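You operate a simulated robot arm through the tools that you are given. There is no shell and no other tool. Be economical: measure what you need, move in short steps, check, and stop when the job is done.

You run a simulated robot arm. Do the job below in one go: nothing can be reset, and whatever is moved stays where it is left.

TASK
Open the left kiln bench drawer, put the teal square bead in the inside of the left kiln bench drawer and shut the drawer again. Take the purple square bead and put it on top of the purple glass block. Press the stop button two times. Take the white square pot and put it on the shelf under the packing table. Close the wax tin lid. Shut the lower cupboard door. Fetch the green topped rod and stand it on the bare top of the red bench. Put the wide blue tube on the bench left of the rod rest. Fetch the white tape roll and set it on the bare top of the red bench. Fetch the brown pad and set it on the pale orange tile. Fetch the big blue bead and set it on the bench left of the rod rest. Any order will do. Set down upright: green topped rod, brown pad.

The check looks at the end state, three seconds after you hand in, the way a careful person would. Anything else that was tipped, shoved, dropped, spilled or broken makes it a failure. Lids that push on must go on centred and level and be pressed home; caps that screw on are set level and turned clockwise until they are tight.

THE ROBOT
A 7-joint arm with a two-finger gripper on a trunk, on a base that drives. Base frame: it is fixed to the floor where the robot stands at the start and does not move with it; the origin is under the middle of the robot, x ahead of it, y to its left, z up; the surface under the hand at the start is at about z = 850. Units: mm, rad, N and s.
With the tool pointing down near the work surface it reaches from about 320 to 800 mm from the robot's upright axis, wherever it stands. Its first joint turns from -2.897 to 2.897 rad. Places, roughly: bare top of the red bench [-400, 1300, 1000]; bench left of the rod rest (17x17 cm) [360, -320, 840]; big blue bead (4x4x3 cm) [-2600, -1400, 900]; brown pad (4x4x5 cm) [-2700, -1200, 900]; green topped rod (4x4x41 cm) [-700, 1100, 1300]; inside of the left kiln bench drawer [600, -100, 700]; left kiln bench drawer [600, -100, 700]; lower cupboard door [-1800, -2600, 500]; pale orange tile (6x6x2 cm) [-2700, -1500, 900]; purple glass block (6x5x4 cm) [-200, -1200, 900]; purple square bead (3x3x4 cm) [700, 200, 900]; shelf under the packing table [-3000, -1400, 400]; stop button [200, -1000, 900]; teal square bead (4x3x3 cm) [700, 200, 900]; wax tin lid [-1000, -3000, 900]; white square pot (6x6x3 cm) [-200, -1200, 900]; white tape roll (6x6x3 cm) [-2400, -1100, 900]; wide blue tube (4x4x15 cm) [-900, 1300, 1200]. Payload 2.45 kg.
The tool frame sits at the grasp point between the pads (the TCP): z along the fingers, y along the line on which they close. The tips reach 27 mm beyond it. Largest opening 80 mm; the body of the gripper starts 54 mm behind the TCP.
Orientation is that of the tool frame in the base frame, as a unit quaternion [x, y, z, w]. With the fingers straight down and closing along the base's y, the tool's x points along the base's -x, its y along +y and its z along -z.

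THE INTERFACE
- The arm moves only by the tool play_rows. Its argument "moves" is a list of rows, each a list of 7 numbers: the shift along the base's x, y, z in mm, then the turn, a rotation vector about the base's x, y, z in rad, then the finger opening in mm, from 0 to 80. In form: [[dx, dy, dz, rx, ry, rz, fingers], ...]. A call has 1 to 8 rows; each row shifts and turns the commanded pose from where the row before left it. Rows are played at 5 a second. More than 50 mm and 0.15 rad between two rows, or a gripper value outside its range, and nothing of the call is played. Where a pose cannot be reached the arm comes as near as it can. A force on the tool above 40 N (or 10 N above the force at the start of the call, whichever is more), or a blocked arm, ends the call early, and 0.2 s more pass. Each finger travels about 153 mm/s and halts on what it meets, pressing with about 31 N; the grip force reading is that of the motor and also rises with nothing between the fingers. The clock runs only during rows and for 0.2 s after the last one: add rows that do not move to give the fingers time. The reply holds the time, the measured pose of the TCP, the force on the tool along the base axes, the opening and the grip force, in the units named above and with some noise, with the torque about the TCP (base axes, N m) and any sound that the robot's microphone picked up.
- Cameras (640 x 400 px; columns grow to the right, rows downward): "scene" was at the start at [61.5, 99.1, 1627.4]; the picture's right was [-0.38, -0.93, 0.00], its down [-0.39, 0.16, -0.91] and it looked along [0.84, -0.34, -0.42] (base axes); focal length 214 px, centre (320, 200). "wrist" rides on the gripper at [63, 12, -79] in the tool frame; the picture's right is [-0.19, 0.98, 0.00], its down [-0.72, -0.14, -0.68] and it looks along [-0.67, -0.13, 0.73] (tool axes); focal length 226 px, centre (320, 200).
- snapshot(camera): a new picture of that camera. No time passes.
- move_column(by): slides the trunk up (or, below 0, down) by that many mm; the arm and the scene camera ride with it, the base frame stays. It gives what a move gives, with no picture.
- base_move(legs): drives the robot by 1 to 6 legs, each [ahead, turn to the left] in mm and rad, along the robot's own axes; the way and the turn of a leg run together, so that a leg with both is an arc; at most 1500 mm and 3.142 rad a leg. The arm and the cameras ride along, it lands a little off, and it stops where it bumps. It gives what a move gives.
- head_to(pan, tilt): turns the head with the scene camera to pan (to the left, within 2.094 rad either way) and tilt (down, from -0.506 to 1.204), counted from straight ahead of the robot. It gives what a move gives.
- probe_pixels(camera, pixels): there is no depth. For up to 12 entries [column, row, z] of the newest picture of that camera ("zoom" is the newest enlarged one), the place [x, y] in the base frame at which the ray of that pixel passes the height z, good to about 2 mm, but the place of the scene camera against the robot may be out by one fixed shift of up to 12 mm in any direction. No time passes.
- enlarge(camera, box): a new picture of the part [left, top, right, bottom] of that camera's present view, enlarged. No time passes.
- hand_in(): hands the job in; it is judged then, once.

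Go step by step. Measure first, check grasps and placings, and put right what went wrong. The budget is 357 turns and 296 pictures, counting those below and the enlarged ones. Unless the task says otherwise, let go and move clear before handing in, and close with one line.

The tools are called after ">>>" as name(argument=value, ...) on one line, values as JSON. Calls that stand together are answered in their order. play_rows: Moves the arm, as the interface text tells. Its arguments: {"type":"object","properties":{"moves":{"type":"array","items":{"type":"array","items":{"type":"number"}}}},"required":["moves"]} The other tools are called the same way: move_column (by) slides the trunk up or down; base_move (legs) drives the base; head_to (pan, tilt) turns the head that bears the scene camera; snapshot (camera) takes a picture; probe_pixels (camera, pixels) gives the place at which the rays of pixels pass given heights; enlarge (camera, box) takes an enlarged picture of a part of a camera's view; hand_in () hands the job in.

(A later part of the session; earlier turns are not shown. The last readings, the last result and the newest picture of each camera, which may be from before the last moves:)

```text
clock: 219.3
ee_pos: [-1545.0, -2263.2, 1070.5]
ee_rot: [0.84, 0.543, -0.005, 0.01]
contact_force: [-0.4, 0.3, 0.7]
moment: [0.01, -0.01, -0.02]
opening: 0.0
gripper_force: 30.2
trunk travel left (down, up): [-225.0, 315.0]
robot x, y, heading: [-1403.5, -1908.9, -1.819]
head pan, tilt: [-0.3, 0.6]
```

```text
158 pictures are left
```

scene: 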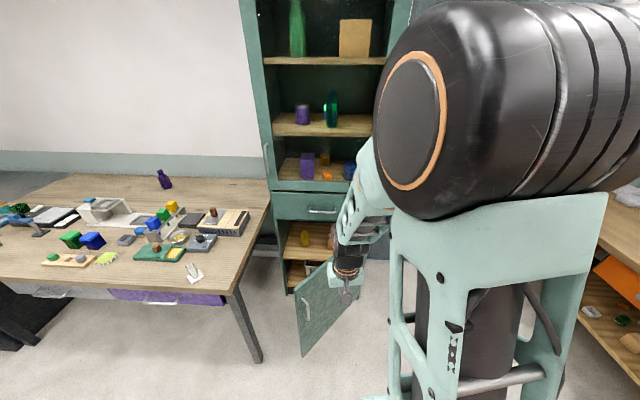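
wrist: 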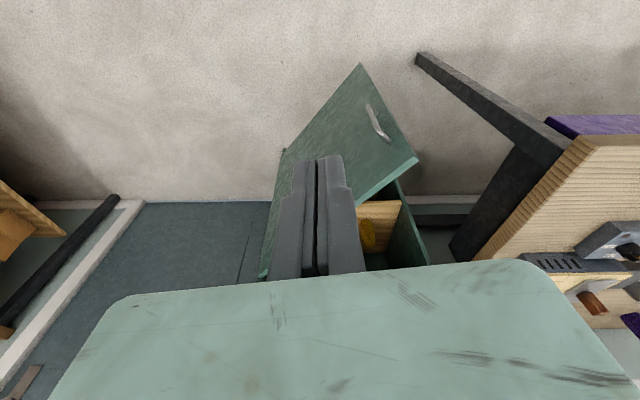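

>>> enlarge(camera="scene", box=[260, 200, 400, 370])

>>> probe_pixels(camera="wrist", pixels=[[361, 64, 250], [417, 158, 650], [361, 64, 200], [417, 158, 700], [375, 120, 450], [263, 278, 650], [283, 150, 250]])

>>> probe_pixels(camera="scene", pixels=[[296, 291, 650], [296, 291, 700], [304, 355, 250], [304, 355, 200], [304, 355, 300], [286, 288, 700], [286, 292, 200]])

```text
2.35 times, centred on (330, 285) of scene
```

zoom: 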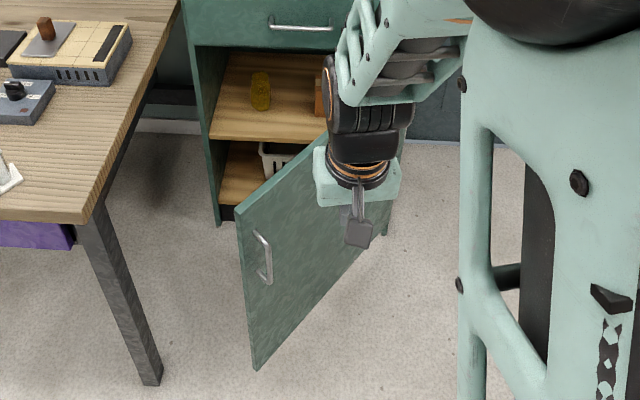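

```text
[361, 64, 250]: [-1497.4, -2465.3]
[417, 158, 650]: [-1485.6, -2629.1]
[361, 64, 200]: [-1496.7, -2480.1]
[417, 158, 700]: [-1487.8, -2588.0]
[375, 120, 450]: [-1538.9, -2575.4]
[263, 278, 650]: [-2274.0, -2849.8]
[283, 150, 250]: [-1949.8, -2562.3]
```

```text
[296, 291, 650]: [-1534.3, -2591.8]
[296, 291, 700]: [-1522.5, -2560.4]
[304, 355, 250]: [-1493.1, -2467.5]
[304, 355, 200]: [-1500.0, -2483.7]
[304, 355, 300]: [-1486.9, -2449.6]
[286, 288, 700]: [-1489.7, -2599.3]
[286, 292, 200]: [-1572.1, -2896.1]
```

The lower door stands about 46° open, hinged on its right; free edge near n 179, u 2921. Check the bench corner, square up to the cupboard and lower the trunk.

>>> probe_pixels(camera="scene", pixels=[[236, 294, 850], [270, 206, 850], [262, 360, 0], [276, 193, 850], [320, 211, 850]])

>>> base_move(legs=[[0, -0.352]])

>>> move_column(by=-225)

>>> snapshot(camera="scene")

```text
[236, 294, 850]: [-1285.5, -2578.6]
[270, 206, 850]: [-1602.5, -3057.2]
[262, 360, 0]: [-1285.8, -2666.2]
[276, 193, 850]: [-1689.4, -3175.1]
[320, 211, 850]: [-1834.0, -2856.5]
```

```text
clock: 220.8
ee_pos: [-1659.0, -2192.5, 1071.4]
ee_rot: [0.921, 0.389, -0.006, 0.009]
contact_force: [0.6, 0.0, 0.3]
moment: [0.0, 0.03, -0.01]
opening: 0.1
gripper_force: 29.6
trunk travel left (down, up): [-225.0, 315.0]
robot x, y, heading: [-1405.7, -1907.1, -2.172]
head pan, tilt: [-0.3, 0.6]
```

```text
clock: 223.2
ee_pos: [-1657.7, -2193.4, 846.8]
ee_rot: [0.922, 0.388, -0.005, 0.01]
contact_force: [0.7, -0.5, -0.6]
moment: [0.02, -0.01, 0.0]
opening: 0.2
gripper_force: 29.4
trunk travel left (down, up): [0.0, 540.0]
robot x, y, heading: [-1401.8, -1907.2, -2.168]
head pan, tilt: [-0.3, 0.6]
```

```text
156 pictures are left
```

scene: 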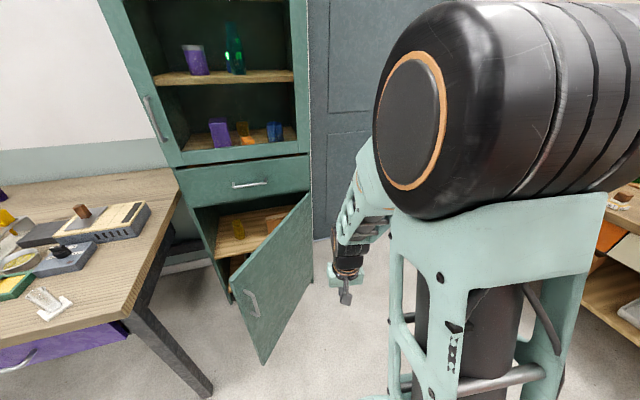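

>>> probe_pixels(camera="scene", pixels=[[232, 279, 785], [232, 279, 750], [264, 364, 100], [264, 364, 150], [312, 193, 785], [312, 193, 750], [312, 286, 100], [312, 286, 150], [250, 303, 500]])

```text
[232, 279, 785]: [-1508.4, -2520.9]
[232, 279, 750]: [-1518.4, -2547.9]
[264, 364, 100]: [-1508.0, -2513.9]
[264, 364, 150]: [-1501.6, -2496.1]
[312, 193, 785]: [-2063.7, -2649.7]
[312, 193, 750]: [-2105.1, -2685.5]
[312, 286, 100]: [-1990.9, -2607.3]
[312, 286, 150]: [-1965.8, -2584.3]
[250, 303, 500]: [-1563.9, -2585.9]
```

Door edge confirmed at (-1508,-2518), hinge near (-2020,-2625). Lower and tilt the closed fingers, then move beside the outer face.

>>> play_rows(moves=[[0, 0, -40, 0, 0, 0.0875, 0], [0, 0, -40, 0, 0, 0.0875, 0], [0, 0, -40, -0.124, 0.085, 0, 0], [0, 0, -40, -0.124, 0.085, 0, 0], [0, 0, -40, -0.124, 0.085, 0, 0], [0, 0, -40, -0.124, 0.085, 0, 0], [0, 0, 0, -0.124, 0.085, 0, 0]])

>>> play_rows(moves=[[15, -40, 0, 0, 0, 0, 0], [15, -43, 0, 0, 0, 0, 0], [15, -43, 0, 0, 0, 0, 0], [15, -43, 0, 0, 0, 0, 0], [15, -43, 0, 0, 0, 0, 0], [0, -43, 0, 0, 0, 0, 0]])

>>> snapshot(camera="wrist")

>>> snapshot(camera="scene")

```text
clock: 224.8
ee_pos: [-1657.6, -2192.1, 605.4]
ee_rot: [0.819, 0.434, -0.329, 0.18]
contact_force: [-0.2, 0.0, -0.5]
moment: [0.03, 0.01, 0.01]
opening: 0.2
gripper_force: 29.8
trunk travel left (down, up): [0.0, 540.0]
robot x, y, heading: [-1403.5, -1907.3, -2.173]
head pan, tilt: [-0.3, 0.6]
```

```text
clock: 226.2
ee_pos: [-1580.2, -2447.5, 608.2]
ee_rot: [0.819, 0.434, -0.329, 0.179]
contact_force: [0.0, -0.4, 0.4]
moment: [0.02, 0.0, 0.02]
opening: 0.2
gripper_force: 30.0
trunk travel left (down, up): [0.0, 540.0]
robot x, y, heading: [-1402.4, -1907.7, -2.174]
head pan, tilt: [-0.3, 0.6]
```

```text
155 pictures are left
```

wrist: 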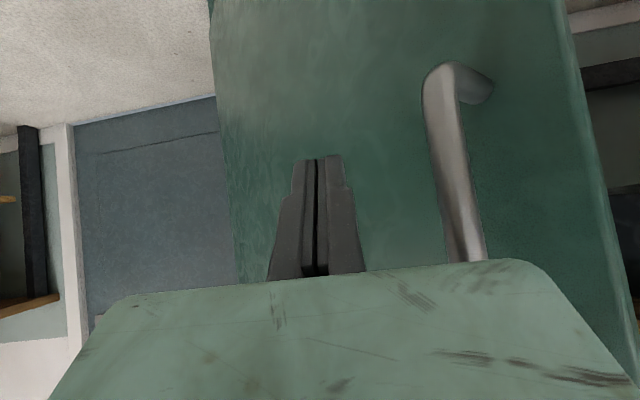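

```text
154 pictures are left
```

scene: 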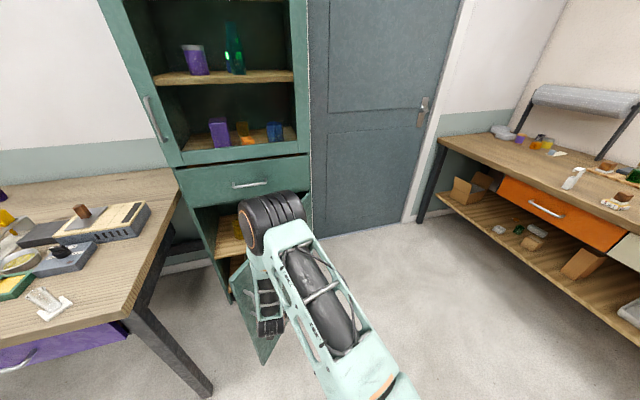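

Fingers are on the outer face, hinge-side of the handle. Drive forward gently, then finish pushing with the arm along u.

>>> base_move(legs=[[160, 0]])

>>> play_rows(moves=[[-14, -20.6, 0, 0, 0, 0, 0], [-14, -20.6, 0, 0, 0, 0, 0], [-14, -20.6, 0, 0, 0, 0, 0], [-14, -20.6, 0, 0, 0, 0, 0], [-14, -20.6, 0, 0, 0, 0, 0]])

>>> snapshot(camera="scene")

```text
clock: 227.6
ee_pos: [-1673.1, -2581.2, 608.9]
ee_rot: [0.819, 0.434, -0.33, 0.179]
contact_force: [0.8, -0.5, 0.4]
moment: [-0.01, 0.03, -0.01]
opening: 0.0
gripper_force: 29.6
trunk travel left (down, up): [0.0, 540.0]
robot x, y, heading: [-1492.9, -2041.9, -2.174]
head pan, tilt: [-0.3, 0.6]
```

```text
clock: 228.8
ee_pos: [-1742.1, -2684.7, 608.0]
ee_rot: [0.819, 0.435, -0.329, 0.179]
contact_force: [-0.3, 0.9, 0.0]
moment: [-0.03, -0.03, -0.02]
opening: 0.0
gripper_force: 29.8
trunk travel left (down, up): [0.0, 540.0]
robot x, y, heading: [-1492.8, -2041.3, -2.173]
head pan, tilt: [-0.3, 0.6]
```

```text
153 pictures are left
```

scene: 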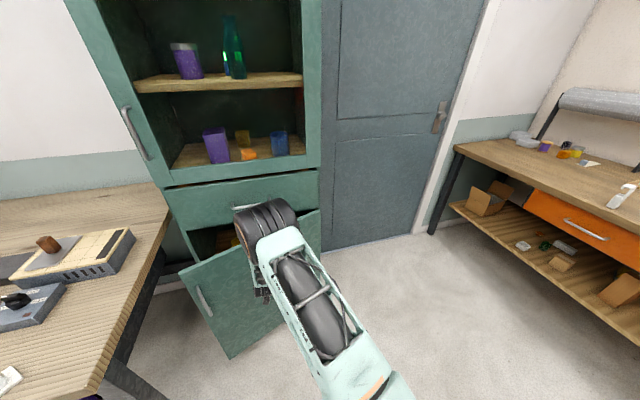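

>>> play_rows(moves=[[-14, -20.6, 0, 0, 0, 0, 0], [-14, -20.6, 0, 0, 0, 0, 0], [-11.3, -16.5, 0, 0, 0, 0, 0], [-8, -12, 0, 0, 0, 0, 0], [-5, -7, 0, 0, 0, 0, 0], [-5, -7, 0, 0, 0, 0, 0], [-5, -7, 0, 0, 0, 0, 0]])

>>> snapshot(camera="scene")

```text
clock: 230.4
ee_pos: [-1805.5, -2775.0, 608.6]
ee_rot: [0.82, 0.434, -0.329, 0.179]
contact_force: [0.0, -0.4, -0.8]
moment: [0.02, 0.0, -0.01]
opening: 0.2
gripper_force: 29.8
trunk travel left (down, up): [0.0, 540.0]
robot x, y, heading: [-1492.9, -2042.1, -2.168]
head pan, tilt: [-0.3, 0.6]
```

```text
152 pictures are left
```

scene: 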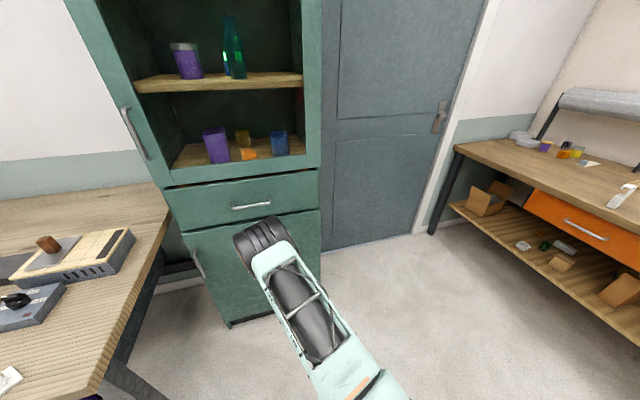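

>>> play_rows(moves=[[-3, -4.4, 0, 0, 0, 0, 0], [-3, -4.4, 0, 0, 0, 0, 0], [-3, -4.4, 0, 0, 0, 0, 0], [-3, -4.4, 0, 0, 0, 0, 0], [-3, -4.4, 0, 0, 0, 0, 0], [-3, -4.4, 0, 0, 0, 0, 0], [-3, -4.4, 0, 0, 0, 0, 0]])

>>> enlarge(camera="scene", box=[150, 160, 340, 340])

```text
clock: 231.3
ee_pos: [-1812.5, -2784.0, 604.1]
ee_rot: [0.82, 0.436, -0.325, 0.177]
contact_force: [6.4, 9.9, 6.8]
moment: [0.05, 0.01, -0.06]
opening: 0.0
gripper_force: 30.0
trunk travel left (down, up): [0.0, 540.0]
robot x, y, heading: [-1495.4, -2043.7, -2.172]
head pan, tilt: [-0.3, 0.6]
stopped in row 4: the force on the tool passed its limit at 48 N (the readings are from after the stop); the commanded pose is now the measured one
```

```text
2.22 times, centred on (245, 250) of scene
```

zoom: 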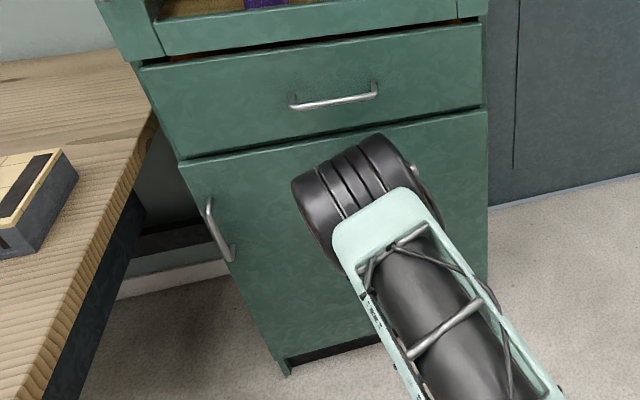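

Door is shut (48 N stop). Retreat, raise, and drive along to the bench with the wax tin.

>>> play_rows(moves=[[14, 20.6, 0, 0, 0, 0, 0], [20, 30, 10, 0, 0, 0, 0], [25, 37, 10, 0, 0, 0, 0], [20, 30, 10, 0, 0, 0, 0]])

>>> base_move(legs=[[-200, 0]])

>>> move_column(by=225)

>>> play_rows(moves=[[10, 15, 45, 0, 0, 0, 0], [10, 15, 45, 0.124, -0.085, 0, 40], [10, 15, 45, 0.124, -0.085, 0, 80], [10, 15, 45, 0.124, -0.085, 0, 80], [0, 0, 45, 0.124, -0.085, 0, 80], [0, 0, 45, 0.124, -0.085, 0, 80]])

>>> snapshot(camera="scene")

```text
clock: 232.3
ee_pos: [-1735.0, -2667.0, 635.4]
ee_rot: [0.82, 0.436, -0.324, 0.178]
contact_force: [-0.9, 0.8, -0.7]
moment: [-0.03, -0.01, -0.01]
opening: 0.0
gripper_force: 30.0
trunk travel left (down, up): [0.0, 540.0]
robot x, y, heading: [-1496.4, -2042.7, -2.174]
head pan, tilt: [-0.3, 0.6]
```

```text
clock: 233.9
ee_pos: [-1624.0, -2503.6, 634.7]
ee_rot: [0.822, 0.435, -0.324, 0.176]
contact_force: [-0.5, 0.0, 0.2]
moment: [-0.01, 0.03, 0.0]
opening: 0.0
gripper_force: 30.1
trunk travel left (down, up): [0.0, 540.0]
robot x, y, heading: [-1380.9, -1877.3, -2.176]
head pan, tilt: [-0.3, 0.6]
```

```text
clock: 236.3
ee_pos: [-1624.3, -2502.6, 859.9]
ee_rot: [0.821, 0.435, -0.324, 0.177]
contact_force: [-0.2, 0.3, -0.1]
moment: [-0.01, -0.05, 0.01]
opening: 0.0
gripper_force: 29.6
trunk travel left (down, up): [-225.0, 315.0]
robot x, y, heading: [-1383.0, -1873.1, -2.173]
head pan, tilt: [-0.3, 0.6]
```

```text
clock: 237.7
ee_pos: [-1584.2, -2442.2, 1129.2]
ee_rot: [0.885, 0.465, -0.001, 0.007]
contact_force: [-0.6, -0.6, 0.6]
moment: [-0.01, 0.0, -0.02]
opening: 79.9
gripper_force: 0.0
trunk travel left (down, up): [-225.0, 315.0]
robot x, y, heading: [-1382.9, -1872.2, -2.177]
head pan, tilt: [-0.3, 0.6]
```

```text
150 pictures are left
```

scene: 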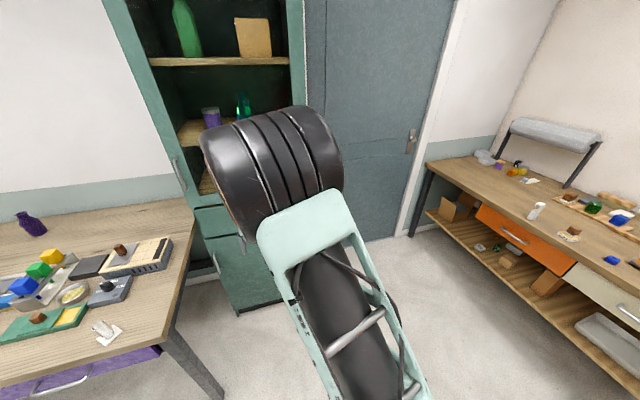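

>>> base_move(legs=[[0, 1.57], [880, 0], [0, -1.57]])

>>> snapshot(camera="scene")

>>> snapshot(camera="wrist")

```text
clock: 250.2
ee_pos: [-834.3, -2927.7, 1128.7]
ee_rot: [0.88, 0.475, 0.0, 0.005]
contact_force: [-0.3, -0.5, -0.1]
moment: [0.0, 0.0, 0.01]
opening: 79.9
gripper_force: 0.1
trunk travel left (down, up): [-225.0, 315.0]
robot x, y, heading: [-644.4, -2362.1, -2.157]
head pan, tilt: [-0.3, 0.6]
```

```text
149 pictures are left
```

scene: 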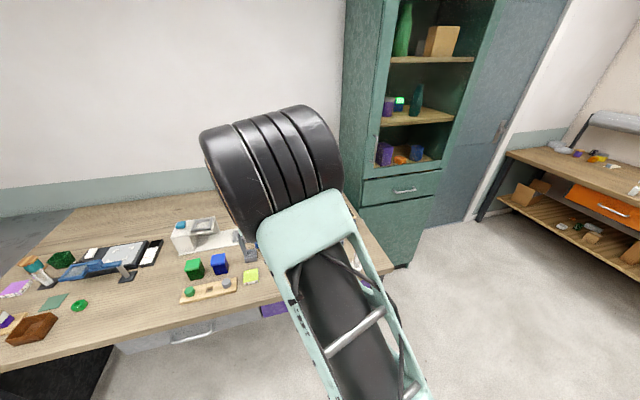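

```text
148 pictures are left
```

wrist: 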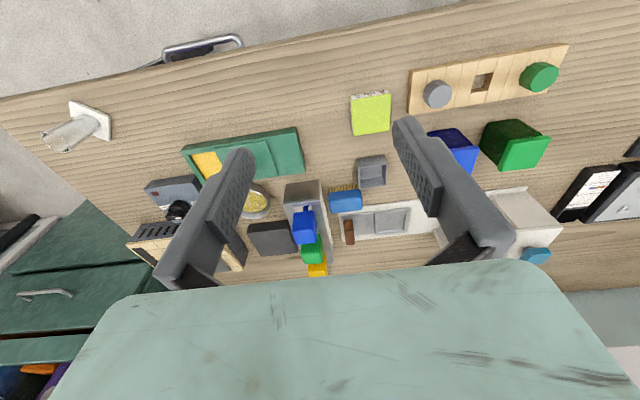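

>>> enlarge(camera="wrist", box=[130, 130, 370, 280])

>>> probe_pixels(camera="wrist", pixels=[[256, 203, 870], [240, 195, 870], [270, 238, 870]])

>>> head_to(pan=0.3, tilt=0.7)

>>> snapshot(camera="scene")

```text
2.67 times, centred on (250, 205) of wrist
```

zoom: 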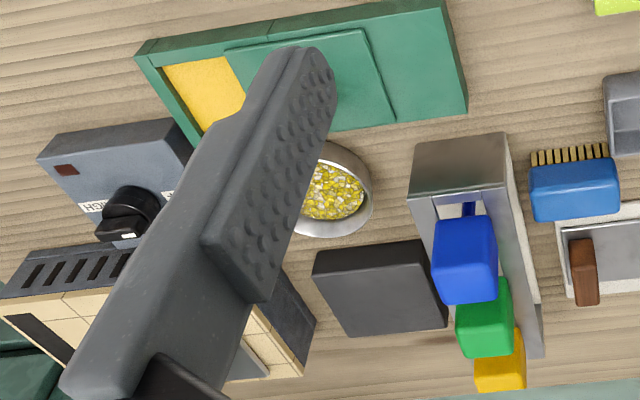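

```text
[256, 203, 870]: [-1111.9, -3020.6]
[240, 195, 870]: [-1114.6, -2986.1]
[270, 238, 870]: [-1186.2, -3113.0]
```

```text
clock: 251.2
ee_pos: [-836.8, -2927.2, 1127.8]
ee_rot: [0.881, 0.474, -0.001, 0.007]
contact_force: [0.1, 0.1, 0.8]
moment: [-0.01, 0.01, 0.01]
opening: 80.0
gripper_force: 0.0
trunk travel left (down, up): [-225.0, 315.0]
robot x, y, heading: [-646.1, -2361.5, -2.159]
head pan, tilt: [0.3, 0.7]
```

```text
146 pictures are left
```

scene: 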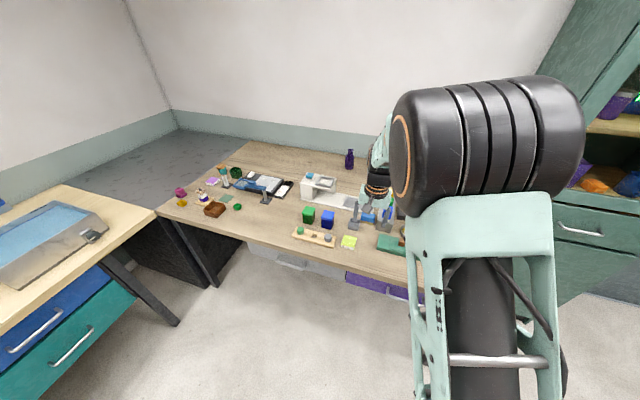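

>>> probe_pixels(camera="wrist", pixels=[[245, 152, 880], [205, 162, 880], [297, 130, 880], [270, 240, 880], [200, 245, 880], [175, 195, 880], [370, 112, 870]])

>>> play_rows(moves=[[25, -10, 20, 0, 0, 0, 80], [30, -10, 20, 0, 0, 0, 80], [0, 30, 0, 0, 0, 0, 80], [0, 30, 0, 0, 0, 0, 80], [0, 0, 0, 0, 0, 0, 80]])

>>> snapshot(camera="wrist")

```text
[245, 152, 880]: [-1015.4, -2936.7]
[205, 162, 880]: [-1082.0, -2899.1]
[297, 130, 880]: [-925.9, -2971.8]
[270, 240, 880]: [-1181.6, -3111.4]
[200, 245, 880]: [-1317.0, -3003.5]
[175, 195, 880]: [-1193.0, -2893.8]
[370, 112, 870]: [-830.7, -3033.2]
```

```text
clock: 252.4
ee_pos: [-781.5, -2888.4, 1167.9]
ee_rot: [0.88, 0.474, -0.001, 0.006]
contact_force: [-0.4, -0.5, -0.9]
moment: [-0.02, 0.0, 0.05]
opening: 79.9
gripper_force: 0.1
trunk travel left (down, up): [-225.0, 315.0]
robot x, y, heading: [-645.6, -2358.5, -2.156]
head pan, tilt: [0.3, 0.7]
```

```text
145 pictures are left
```

wrist: 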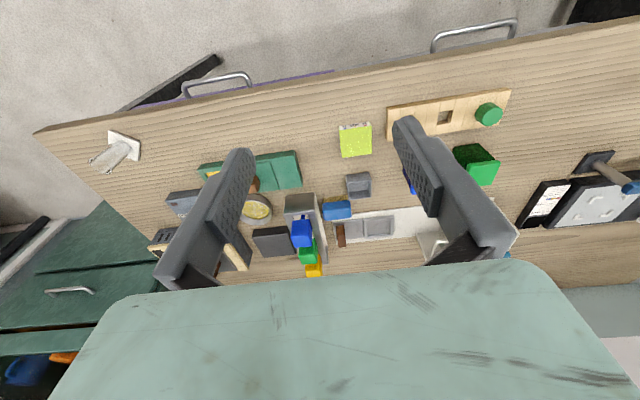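

>>> play_rows(moves=[[-40, 28, 0, 0, 0, 0, 80], [-40, 28, 0, 0, 0, 0, 80], [-40, 28, -20, 0, 0, 0, 60], [-40, -10, -25, 0, 0, 0, 40], [-40, -15, -25, 0, 0, 0, 20], [0, -30, -30, 0, 0, 0, 0], [0, 0, 0, 0, 0, 0, 0]])

>>> snapshot(camera="wrist")

```text
refused: row 3 steps farther than a row can; nothing moved
```

```text
144 pictures are left
```

wrist: 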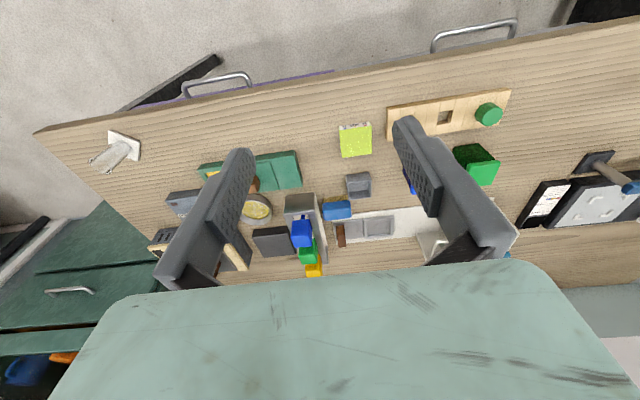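

>>> play_rows(moves=[[-40, 28, 0, 0, 0, 0, 80], [-40, 28, 0, 0, 0, 0, 80], [-36, 26, -15, 0, 0, 0, 60], [-40, -10, -25, 0, 0, 0, 40], [-38, -15, -25, 0, 0, 0, 20], [0, -30, -30, 0, 0, 0, 0], [0, 0, 0, 0, 0, 0, 0]])

>>> snapshot(camera="wrist")

>>> enlarge(camera="wrist", box=[200, 30, 440, 200])

```text
clock: 254.1
ee_pos: [-974.5, -2860.0, 1071.9]
ee_rot: [0.881, 0.474, -0.001, 0.006]
contact_force: [-0.1, 0.1, 0.2]
moment: [0.0, 0.01, 0.05]
opening: 0.1
gripper_force: 30.1
trunk travel left (down, up): [-225.0, 315.0]
robot x, y, heading: [-648.6, -2356.9, -2.159]
head pan, tilt: [0.3, 0.7]
```

```text
143 pictures are left
```

wrist: 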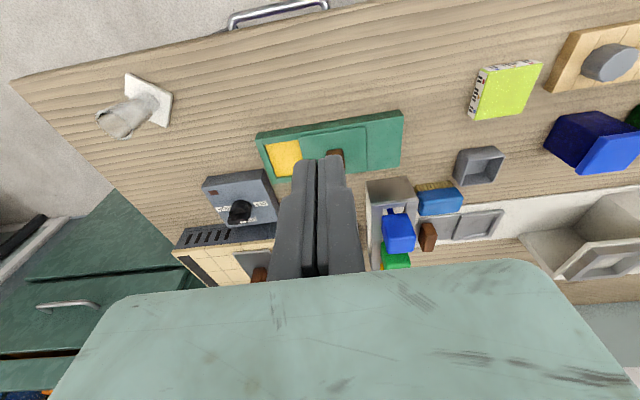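

```text
2.35 times, centred on (320, 115) of wrist
```

zoom: 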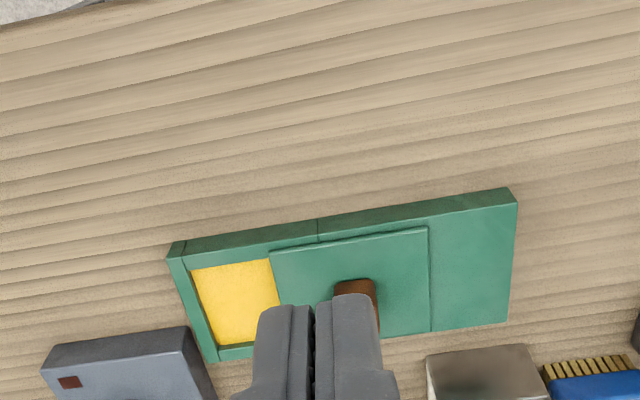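

>>> play_rows(moves=[[-10, -30, 0, 0, 0, 0, 0], [-10, -30, 0, 0, 0, 0, 0], [0, 0, 0, 0, 0, 0, 0]])

>>> enlarge(camera="wrist", box=[220, 0, 420, 150])

>>> probe_pixels(camera="zoom", pixels=[[320, 200, 880]])

```text
clock: 254.8
ee_pos: [-995.5, -2918.1, 1073.1]
ee_rot: [0.88, 0.474, -0.001, 0.006]
contact_force: [0.3, 0.1, 0.2]
moment: [0.0, 0.02, -0.04]
opening: 0.0
gripper_force: 29.7
trunk travel left (down, up): [-225.0, 315.0]
robot x, y, heading: [-644.2, -2361.0, -2.16]
head pan, tilt: [0.3, 0.7]
```

```text
2.67 times, centred on (320, 75) of wrist
```

zoom: 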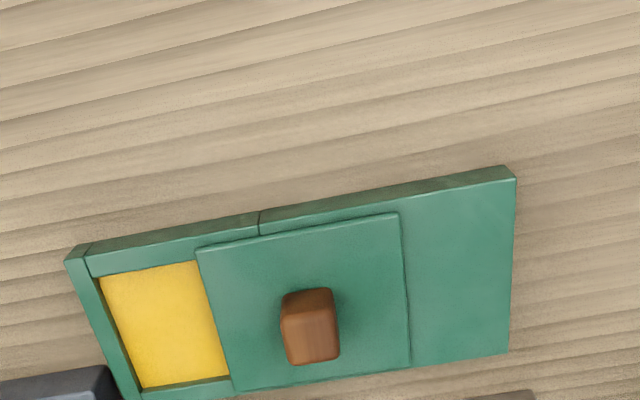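

```text
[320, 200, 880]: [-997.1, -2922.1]
```

>>> probe_pixels(camera="zoom", pixels=[[197, 250, 880], [400, 213, 880], [100, 278, 875], [88, 258, 880], [310, 340, 890], [310, 340, 900], [283, 322, 900], [338, 315, 900], [232, 388, 880], [142, 388, 875], [295, 362, 900], [310, 295, 885]])

```text
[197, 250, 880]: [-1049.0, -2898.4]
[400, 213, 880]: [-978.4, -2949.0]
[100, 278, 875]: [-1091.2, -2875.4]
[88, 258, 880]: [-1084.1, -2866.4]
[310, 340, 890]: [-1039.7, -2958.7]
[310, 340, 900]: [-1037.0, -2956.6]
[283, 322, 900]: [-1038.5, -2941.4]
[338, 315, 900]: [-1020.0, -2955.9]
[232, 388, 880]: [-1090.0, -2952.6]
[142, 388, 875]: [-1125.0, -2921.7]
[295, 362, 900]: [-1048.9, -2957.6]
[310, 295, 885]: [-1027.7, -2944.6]
```

The wax tin has a sliding lid with a brown knob (zoom (310,325)); it must slide about 45 mm toward the yellow end. Position over the knob.

>>> play_rows(moves=[[-20, -17, -25, 0, 0, -0.03, 45], [-18.5, -17, -25, 0, 0, 0, 45], [0, 0, -40, 0, 0, 0, 45], [0, 0, -35, 0, 0, 0, 45], [0, 0, 0, 0, 0, 0, 45]])

>>> snapshot(camera="wrist")

```text
clock: 256.1
ee_pos: [-1034.5, -2956.0, 947.6]
ee_rot: [0.888, 0.46, -0.001, 0.007]
contact_force: [0.2, 0.0, 0.5]
moment: [-0.02, 0.02, 0.04]
opening: 45.0
gripper_force: 0.0
trunk travel left (down, up): [-225.0, 315.0]
robot x, y, heading: [-646.3, -2359.0, -2.161]
head pan, tilt: [0.3, 0.7]
```

```text
140 pictures are left
```

wrist: 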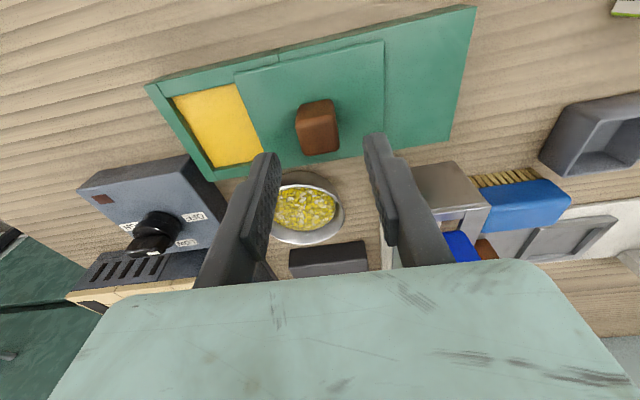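

>>> probe_pixels(camera="wrist", pixels=[[318, 135, 880], [318, 135, 890], [318, 135, 900], [318, 115, 880], [235, 75, 875], [385, 43, 875], [295, 128, 890], [340, 122, 890]])

```text
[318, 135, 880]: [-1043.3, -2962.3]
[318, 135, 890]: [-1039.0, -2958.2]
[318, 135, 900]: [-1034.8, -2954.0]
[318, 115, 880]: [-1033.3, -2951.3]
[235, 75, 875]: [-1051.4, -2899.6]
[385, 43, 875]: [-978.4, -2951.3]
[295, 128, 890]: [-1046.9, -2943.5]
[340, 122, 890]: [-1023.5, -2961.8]
```

>>> play_rows(moves=[[-1, 1, -20, 0, 0, 0, 45], [0, 0, -12, 0, 0, 0, 45], [0, 0, -4, 0, 0, 0, 45], [0, 0, 0, 0, 0, 0, 45]])

>>> play_rows(moves=[[0, 0, 0, 0, 0, 0, 10], [0, 0, 0, 0, 0, 0, 10], [0, 0, 0, 0, 0, 0, 10]])

>>> snapshot(camera="wrist")

```text
clock: 257.1
ee_pos: [-1034.4, -2953.7, 913.4]
ee_rot: [0.888, 0.46, 0.0, 0.006]
contact_force: [-0.2, 0.7, -0.7]
moment: [-0.02, -0.02, 0.0]
opening: 45.1
gripper_force: 0.1
trunk travel left (down, up): [-225.0, 315.0]
robot x, y, heading: [-644.3, -2358.2, -2.158]
head pan, tilt: [0.3, 0.7]
```

```text
clock: 257.9
ee_pos: [-1034.5, -2954.3, 913.1]
ee_rot: [0.888, 0.46, -0.001, 0.007]
contact_force: [0.8, -0.2, -1.0]
moment: [-0.03, 0.31, 0.02]
opening: 23.1
gripper_force: 45.1
trunk travel left (down, up): [-225.0, 315.0]
robot x, y, heading: [-644.9, -2361.2, -2.152]
head pan, tilt: [0.3, 0.7]
```

```text
139 pictures are left
```

wrist: 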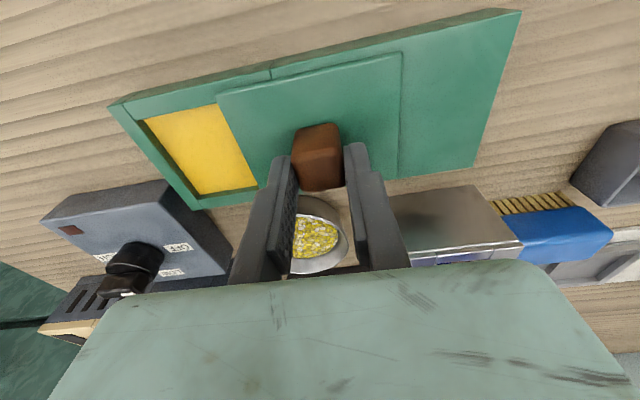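

Knob gripped at 23 mm. Slide toward the open end along (-0.813, 0.583).

>>> play_rows(moves=[[-6.5, 4.7, 0, 0, 0, 0, 10], [-6.5, 4.7, 0, 0, 0, 0, 10], [-6.5, 4.7, 0, 0, 0, 0, 10], [-6.5, 4.7, 0, 0, 0, 0, 10], [-5, 3.5, 0, 0, 0, 0, 10]])

>>> snapshot(camera="wrist")

```text
clock: 259.1
ee_pos: [-1066.2, -2932.6, 913.2]
ee_rot: [0.887, 0.462, -0.001, 0.007]
contact_force: [-6.4, -10.6, 4.1]
moment: [0.64, -0.17, -0.05]
opening: 23.6
gripper_force: 45.0
trunk travel left (down, up): [-225.0, 315.0]
robot x, y, heading: [-644.5, -2359.3, -2.155]
head pan, tilt: [0.3, 0.7]
```

```text
138 pictures are left
```

wrist: 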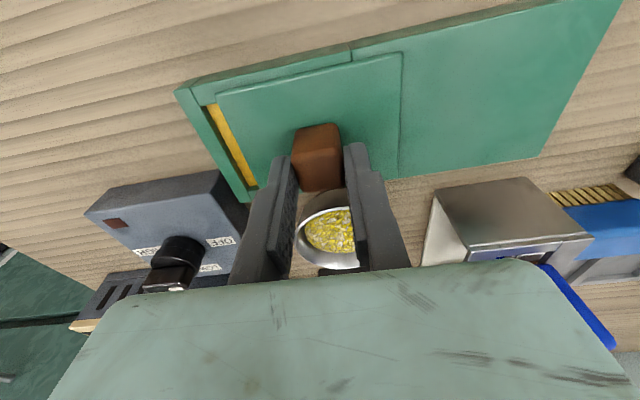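

>>> play_rows(moves=[[-1, -1.7, 0, 0, 0, 0, 10], [-4, 2.4, 0, 0, 0, 0, 10], [-4, 2.4, 0, 0, 0, 0, 10], [-3, 1.9, 0, 0, 0, 0, 10]])

>>> snapshot(camera="wrist")

```text
clock: 260.1
ee_pos: [-1077.0, -2925.5, 912.1]
ee_rot: [0.888, 0.461, 0.001, 0.006]
contact_force: [4.5, 6.3, 5.5]
moment: [0.28, 0.1, 0.01]
opening: 23.4
gripper_force: 45.3
trunk travel left (down, up): [-225.0, 315.0]
robot x, y, heading: [-647.2, -2360.5, -2.154]
head pan, tilt: [0.3, 0.7]
```

```text
137 pictures are left
```

wrist: 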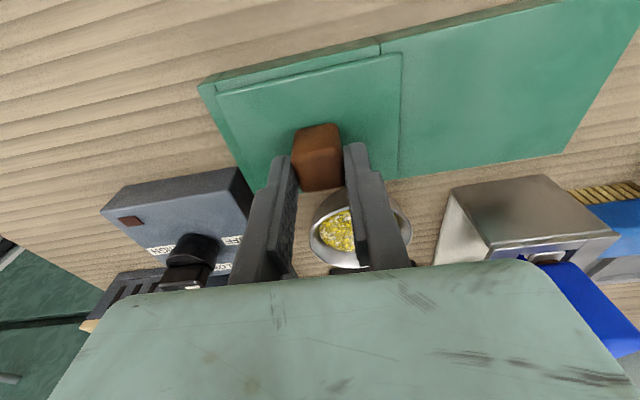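

>>> play_rows(moves=[[-3, 2, 0, 0, 0, 0, 10], [-3, 2, 0, 0, 0, 0, 10], [-2.5, 1.7, 0, 0, 0, 0, 10]])

>>> enlarge(camera="wrist", box=[180, 20, 420, 210])

```text
clock: 260.9
ee_pos: [-1080.0, -2921.6, 911.8]
ee_rot: [0.887, 0.462, 0.0, 0.007]
contact_force: [21.1, 1.8, 2.6]
moment: [0.96, -0.62, -0.14]
opening: 23.4
gripper_force: 44.6
trunk travel left (down, up): [-225.0, 315.0]
robot x, y, heading: [-645.5, -2359.3, -2.156]
head pan, tilt: [0.3, 0.7]
```

```text
2.11 times, centred on (300, 115) of wrist
```

zoom: 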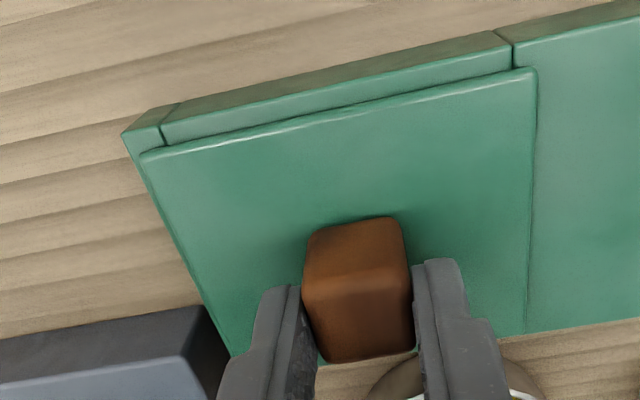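

Stop force 21 N and no yellow visible: lid closed. Release and lift.

>>> play_rows(moves=[[2, -1.4, 0, 0, 0, 0, 20], [0, 0, 0, 0, 0, 0, 45], [0, 0, 0, 0, 0, 0, 45], [0, 0, 25, 0, 0, 0, 45], [0, 0, 45, 0, 0, 0, 45], [0, 0, 45, 0, 0, 0, 45], [0, 0, 45, 0, 0, 0, 45]])

>>> snapshot(camera="wrist")

```text
clock: 262.4
ee_pos: [-1085.3, -2921.5, 1074.9]
ee_rot: [0.888, 0.46, -0.001, 0.006]
contact_force: [0.5, 0.8, -0.2]
moment: [-0.01, -0.04, 0.02]
opening: 45.2
gripper_force: 0.2
trunk travel left (down, up): [-225.0, 315.0]
robot x, y, heading: [-647.0, -2359.2, -2.158]
head pan, tilt: [0.3, 0.7]
```

```text
135 pictures are left
```

wrist: 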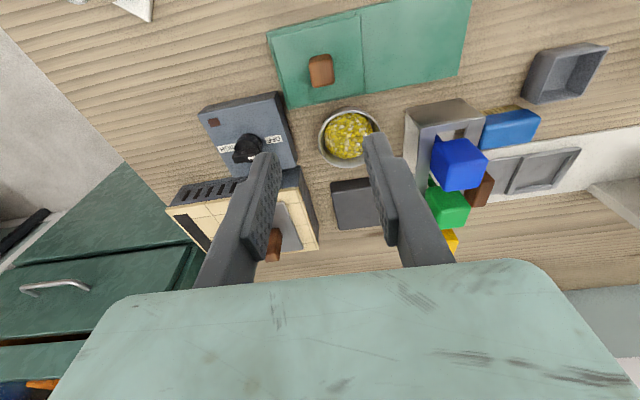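

Lid is closed. Retract and drive back to the packing table for the tape roll.

>>> play_rows(moves=[[25, 36, 15, 0, 0, 0, 40], [27, 39, 10, 0, 0, 0, 40], [27, 39, 10, 0, 0, 0, 80], [27, 39, 10, 0, 0, 0, 80], [27, 39, 10, 0, 0, 0, 80], [27, 39, 10, 0, 0, 0, 80]])

>>> base_move(legs=[[0, -1.585], [1400, 0]])

>>> head_to(pan=-0.3, tilt=0.7)

>>> snapshot(camera="scene")

>>> snapshot(camera="wrist")

```text
clock: 263.9
ee_pos: [-925.9, -2688.5, 1136.8]
ee_rot: [0.888, 0.46, -0.002, 0.007]
contact_force: [-0.2, 0.0, -0.3]
moment: [0.03, 0.0, 0.0]
opening: 80.1
gripper_force: 0.1
trunk travel left (down, up): [-225.0, 315.0]
robot x, y, heading: [-647.2, -2357.4, -2.161]
head pan, tilt: [0.3, 0.7]
```

```text
clock: 274.7
ee_pos: [-2157.4, -1346.2, 1135.1]
ee_rot: [0.957, -0.291, -0.004, 0.005]
contact_force: [0.3, 0.4, -0.2]
moment: [-0.01, -0.01, -0.01]
opening: 80.1
gripper_force: 0.0
trunk travel left (down, up): [-225.0, 315.0]
robot x, y, heading: [-1822.0, -1618.4, 2.581]
head pan, tilt: [0.3, 0.7]
```

```text
clock: 275.7
ee_pos: [-2158.2, -1345.1, 1135.6]
ee_rot: [0.957, -0.289, -0.005, 0.004]
contact_force: [0.1, -0.8, -0.1]
moment: [0.02, 0.01, 0.01]
opening: 80.3
gripper_force: 0.0
trunk travel left (down, up): [-225.0, 315.0]
robot x, y, heading: [-1818.2, -1618.3, 2.587]
head pan, tilt: [-0.3, 0.7]
```

```text
134 pictures are left
```

scene: 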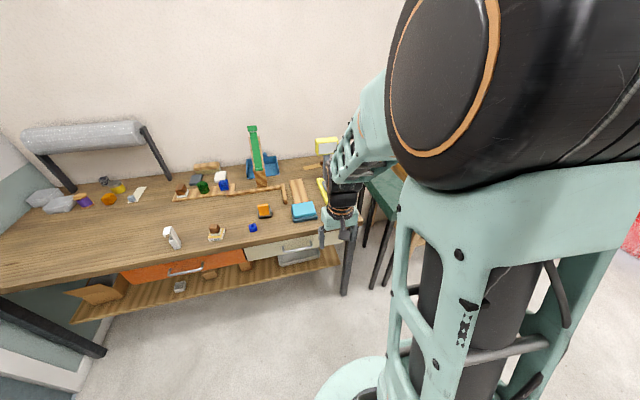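

```text
133 pictures are left
```

wrist: 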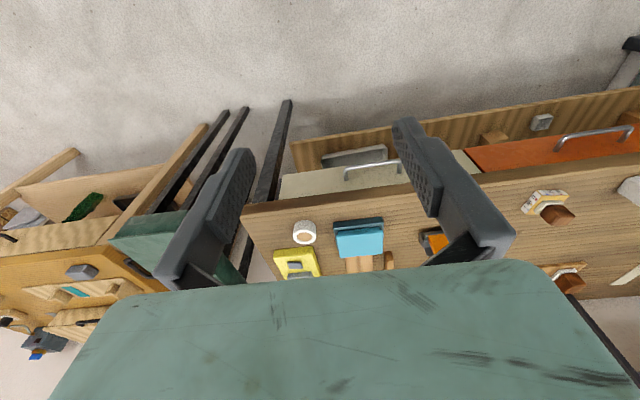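

>>> base_move(legs=[[180, -0.04]])

>>> play_rows(moves=[[-20, 35, -10, 0, 0, 0, 80], [-20, 35, -20, 0, 0, 0, 80], [-20, 35, -20, 0, 0, 0, 80], [0, 0, -30, 0, 0, 0, 80], [0, 0, 0, 0, 0, 0, 80]])

>>> snapshot(camera="wrist")

```text
clock: 277.2
ee_pos: [-2296.5, -1232.9, 1135.9]
ee_rot: [0.951, -0.31, -0.004, 0.005]
contact_force: [-0.8, 0.7, 0.4]
moment: [-0.02, -0.03, -0.01]
opening: 80.0
gripper_force: 0.0
trunk travel left (down, up): [-225.0, 315.0]
robot x, y, heading: [-1972.6, -1520.5, 2.54]
head pan, tilt: [-0.3, 0.7]
```

```text
clock: 278.4
ee_pos: [-2356.3, -1130.1, 1056.9]
ee_rot: [0.951, -0.31, -0.005, 0.004]
contact_force: [-0.2, -0.8, -0.4]
moment: [0.04, 0.03, -0.02]
opening: 80.3
gripper_force: 0.1
trunk travel left (down, up): [-225.0, 315.0]
robot x, y, heading: [-1969.7, -1518.6, 2.54]
head pan, tilt: [-0.3, 0.7]
```

```text
132 pictures are left
```

wrist: 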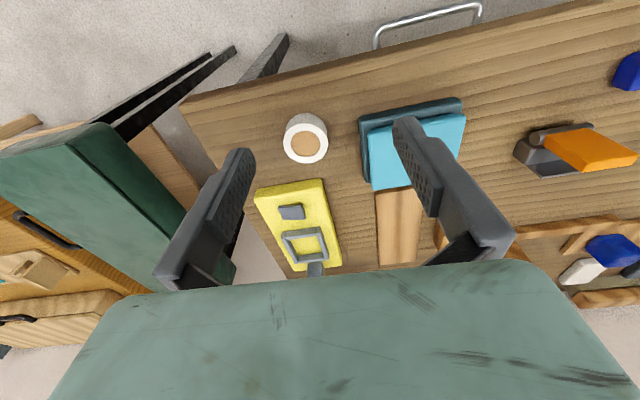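

>>> enlarge(camera="wrist", box=[250, 90, 390, 200])

>>> probe_pixels(camera="wrist", pixels=[[306, 143, 885], [306, 143, 880], [285, 140, 882], [327, 140, 882], [362, 125, 870], [258, 193, 880], [306, 116, 882], [306, 163, 882]])

```text
3.64 times, centred on (320, 145) of wrist
```

zoom: 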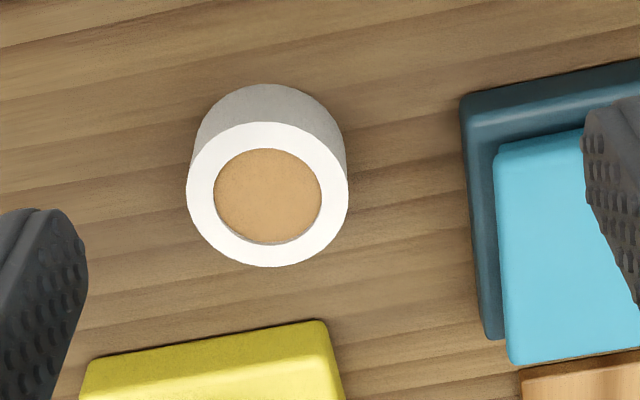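

```text
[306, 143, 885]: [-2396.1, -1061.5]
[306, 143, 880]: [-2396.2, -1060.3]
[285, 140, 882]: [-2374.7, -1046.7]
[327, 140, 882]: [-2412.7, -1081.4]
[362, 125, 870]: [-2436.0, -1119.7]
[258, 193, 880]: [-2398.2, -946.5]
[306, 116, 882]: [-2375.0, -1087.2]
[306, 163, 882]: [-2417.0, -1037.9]
```

Tape roll centre (-2396,-1060), about 52 mm across. Descend around it.

>>> play_rows(moves=[[-20, 35, -20, 0, 0, 0, 76], [-20, 34.5, -20, 0, 0, 0, 76], [0, 0, -45, 0, 0, 0, 76], [0, 0, -45, 0, 0, 0, 76], [0, 0, -20, 0, 0, 0, 76], [0, 0, 0, 0, 0, 0, 76]])

>>> snapshot(camera="wrist")

```text
clock: 279.8
ee_pos: [-2393.0, -1059.7, 904.7]
ee_rot: [0.951, -0.31, -0.005, 0.004]
contact_force: [-0.3, -0.2, 1.1]
moment: [-0.01, 0.0, 0.01]
opening: 76.3
gripper_force: 0.2
trunk travel left (down, up): [-225.0, 315.0]
robot x, y, heading: [-1969.6, -1519.7, 2.543]
head pan, tilt: [-0.3, 0.7]
```

```text
130 pictures are left
```

wrist: 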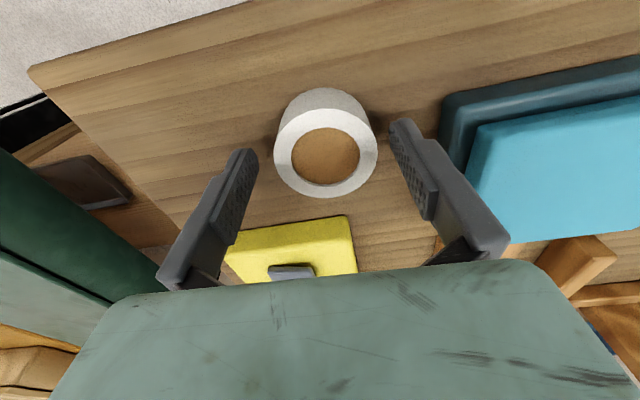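

>>> play_rows(moves=[[-2, -1, -8, 0, 0, 0, 76], [0, 0, -7, 0, 0, 0, 76], [0, 0, 0, 0, 0, 0, 40], [0, 0, 0, 0, 0, 0, 40], [0, 0, 0, 0, 0, 0, 40]])

>>> play_rows(moves=[[0, 0, 15, 0, 0, 0, 40], [0, 0, 40, 0, 0, 0, 40], [0, 0, 45, 0, 0, 0, 40], [0, 0, 45, 0, 0, 0, 40], [0, 0, 45, 0, 0, 0, 40]])

>>> snapshot(camera="wrist")

```text
clock: 281.0
ee_pos: [-2395.8, -1060.0, 890.2]
ee_rot: [0.951, -0.31, -0.005, 0.004]
contact_force: [0.0, 0.1, 0.3]
moment: [0.04, 0.0, 0.02]
opening: 54.3
gripper_force: 30.7
trunk travel left (down, up): [-225.0, 315.0]
robot x, y, heading: [-1969.3, -1519.4, 2.535]
head pan, tilt: [-0.3, 0.7]
```

```text
clock: 282.2
ee_pos: [-2398.1, -1062.6, 1082.0]
ee_rot: [0.951, -0.31, -0.004, 0.004]
contact_force: [-0.3, 0.4, -0.4]
moment: [0.02, -0.03, 0.03]
opening: 54.3
gripper_force: 31.3
trunk travel left (down, up): [-225.0, 315.0]
robot x, y, heading: [-1968.8, -1523.8, 2.539]
head pan, tilt: [-0.3, 0.7]
```

```text
129 pictures are left
```

wrist: 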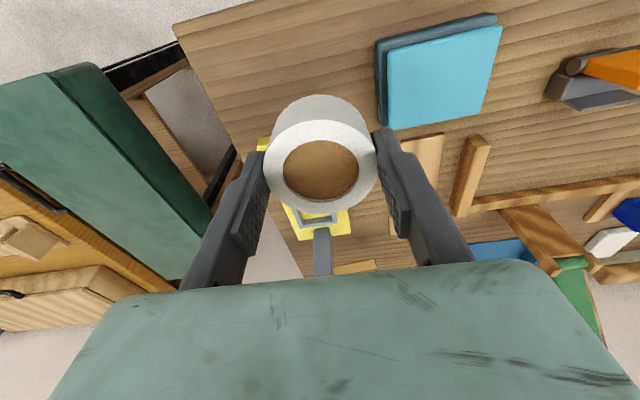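

Tape held at 54 mm. Back off, turn right and drive up the room toward the red bench.

>>> play_rows(moves=[[0, 0, 30, 0, 0, 0, 40], [33, -23, 10, 0, 0, 0, 40], [35, -25, 10, 0, 0, 0, 40], [35, -25, 10, 0, 0, 0, 40], [35, -25, 10, 0, 0, 0, 40]])

>>> base_move(legs=[[-80, 0], [0, -1.57], [1200, 0]])

>>> head_to(pan=-0.2, tilt=0.4)

>>> snapshot(camera="scene")

```text
clock: 283.4
ee_pos: [-2257.8, -1159.7, 1150.3]
ee_rot: [0.951, -0.309, -0.005, 0.004]
contact_force: [-0.6, 0.3, -0.2]
moment: [-0.01, -0.03, -0.01]
opening: 54.5
gripper_force: 31.2
trunk travel left (down, up): [-225.0, 315.0]
robot x, y, heading: [-1972.5, -1523.5, 2.542]
head pan, tilt: [-0.3, 0.7]
```

```text
clock: 294.1
ee_pos: [-898.7, -236.4, 1150.2]
ee_rot: [-0.476, 0.88, 0.006, 0.001]
contact_force: [-0.2, 0.4, -0.5]
moment: [0.02, 0.0, -0.02]
opening: 53.8
gripper_force: 31.3
trunk travel left (down, up): [-225.0, 315.0]
robot x, y, heading: [-1244.8, -540.7, 1.016]
head pan, tilt: [-0.3, 0.7]
```

```text
clock: 294.9
ee_pos: [-900.1, -235.7, 1149.5]
ee_rot: [-0.474, 0.88, 0.007, 0.001]
contact_force: [-0.5, -0.4, -0.3]
moment: [-0.02, -0.02, -0.02]
opening: 53.9
gripper_force: 30.0
trunk travel left (down, up): [-225.0, 315.0]
robot x, y, heading: [-1247.4, -541.7, 1.013]
head pan, tilt: [-0.201, 0.4]
```

```text
128 pictures are left
```

scene: 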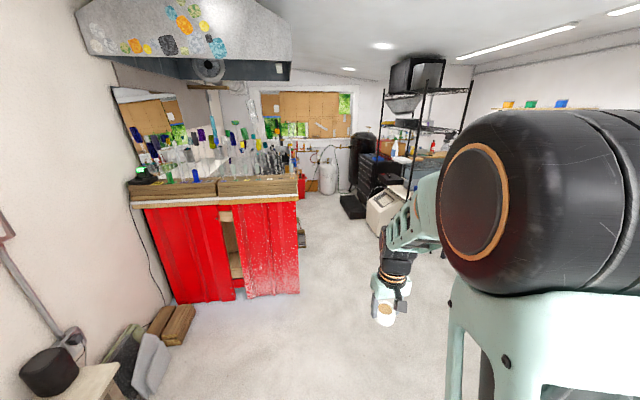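

>>> enlarge(camera="scene", box=[100, 80, 320, 230])

>>> probe_pixels(camera="scene", pixels=[[131, 203, 1000], [298, 196, 1000], [300, 172, 1000], [175, 303, 0], [299, 293, 0], [218, 195, 1000]])

```text
2.67 times, centred on (210, 155) of scene
```

zoom: 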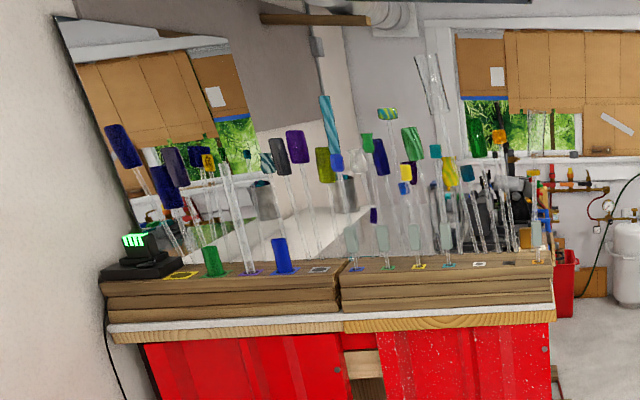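

```text
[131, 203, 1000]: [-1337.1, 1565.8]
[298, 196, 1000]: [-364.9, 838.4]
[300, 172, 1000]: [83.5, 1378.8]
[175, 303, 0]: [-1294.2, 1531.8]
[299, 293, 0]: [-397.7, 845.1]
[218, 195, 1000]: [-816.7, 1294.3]
```

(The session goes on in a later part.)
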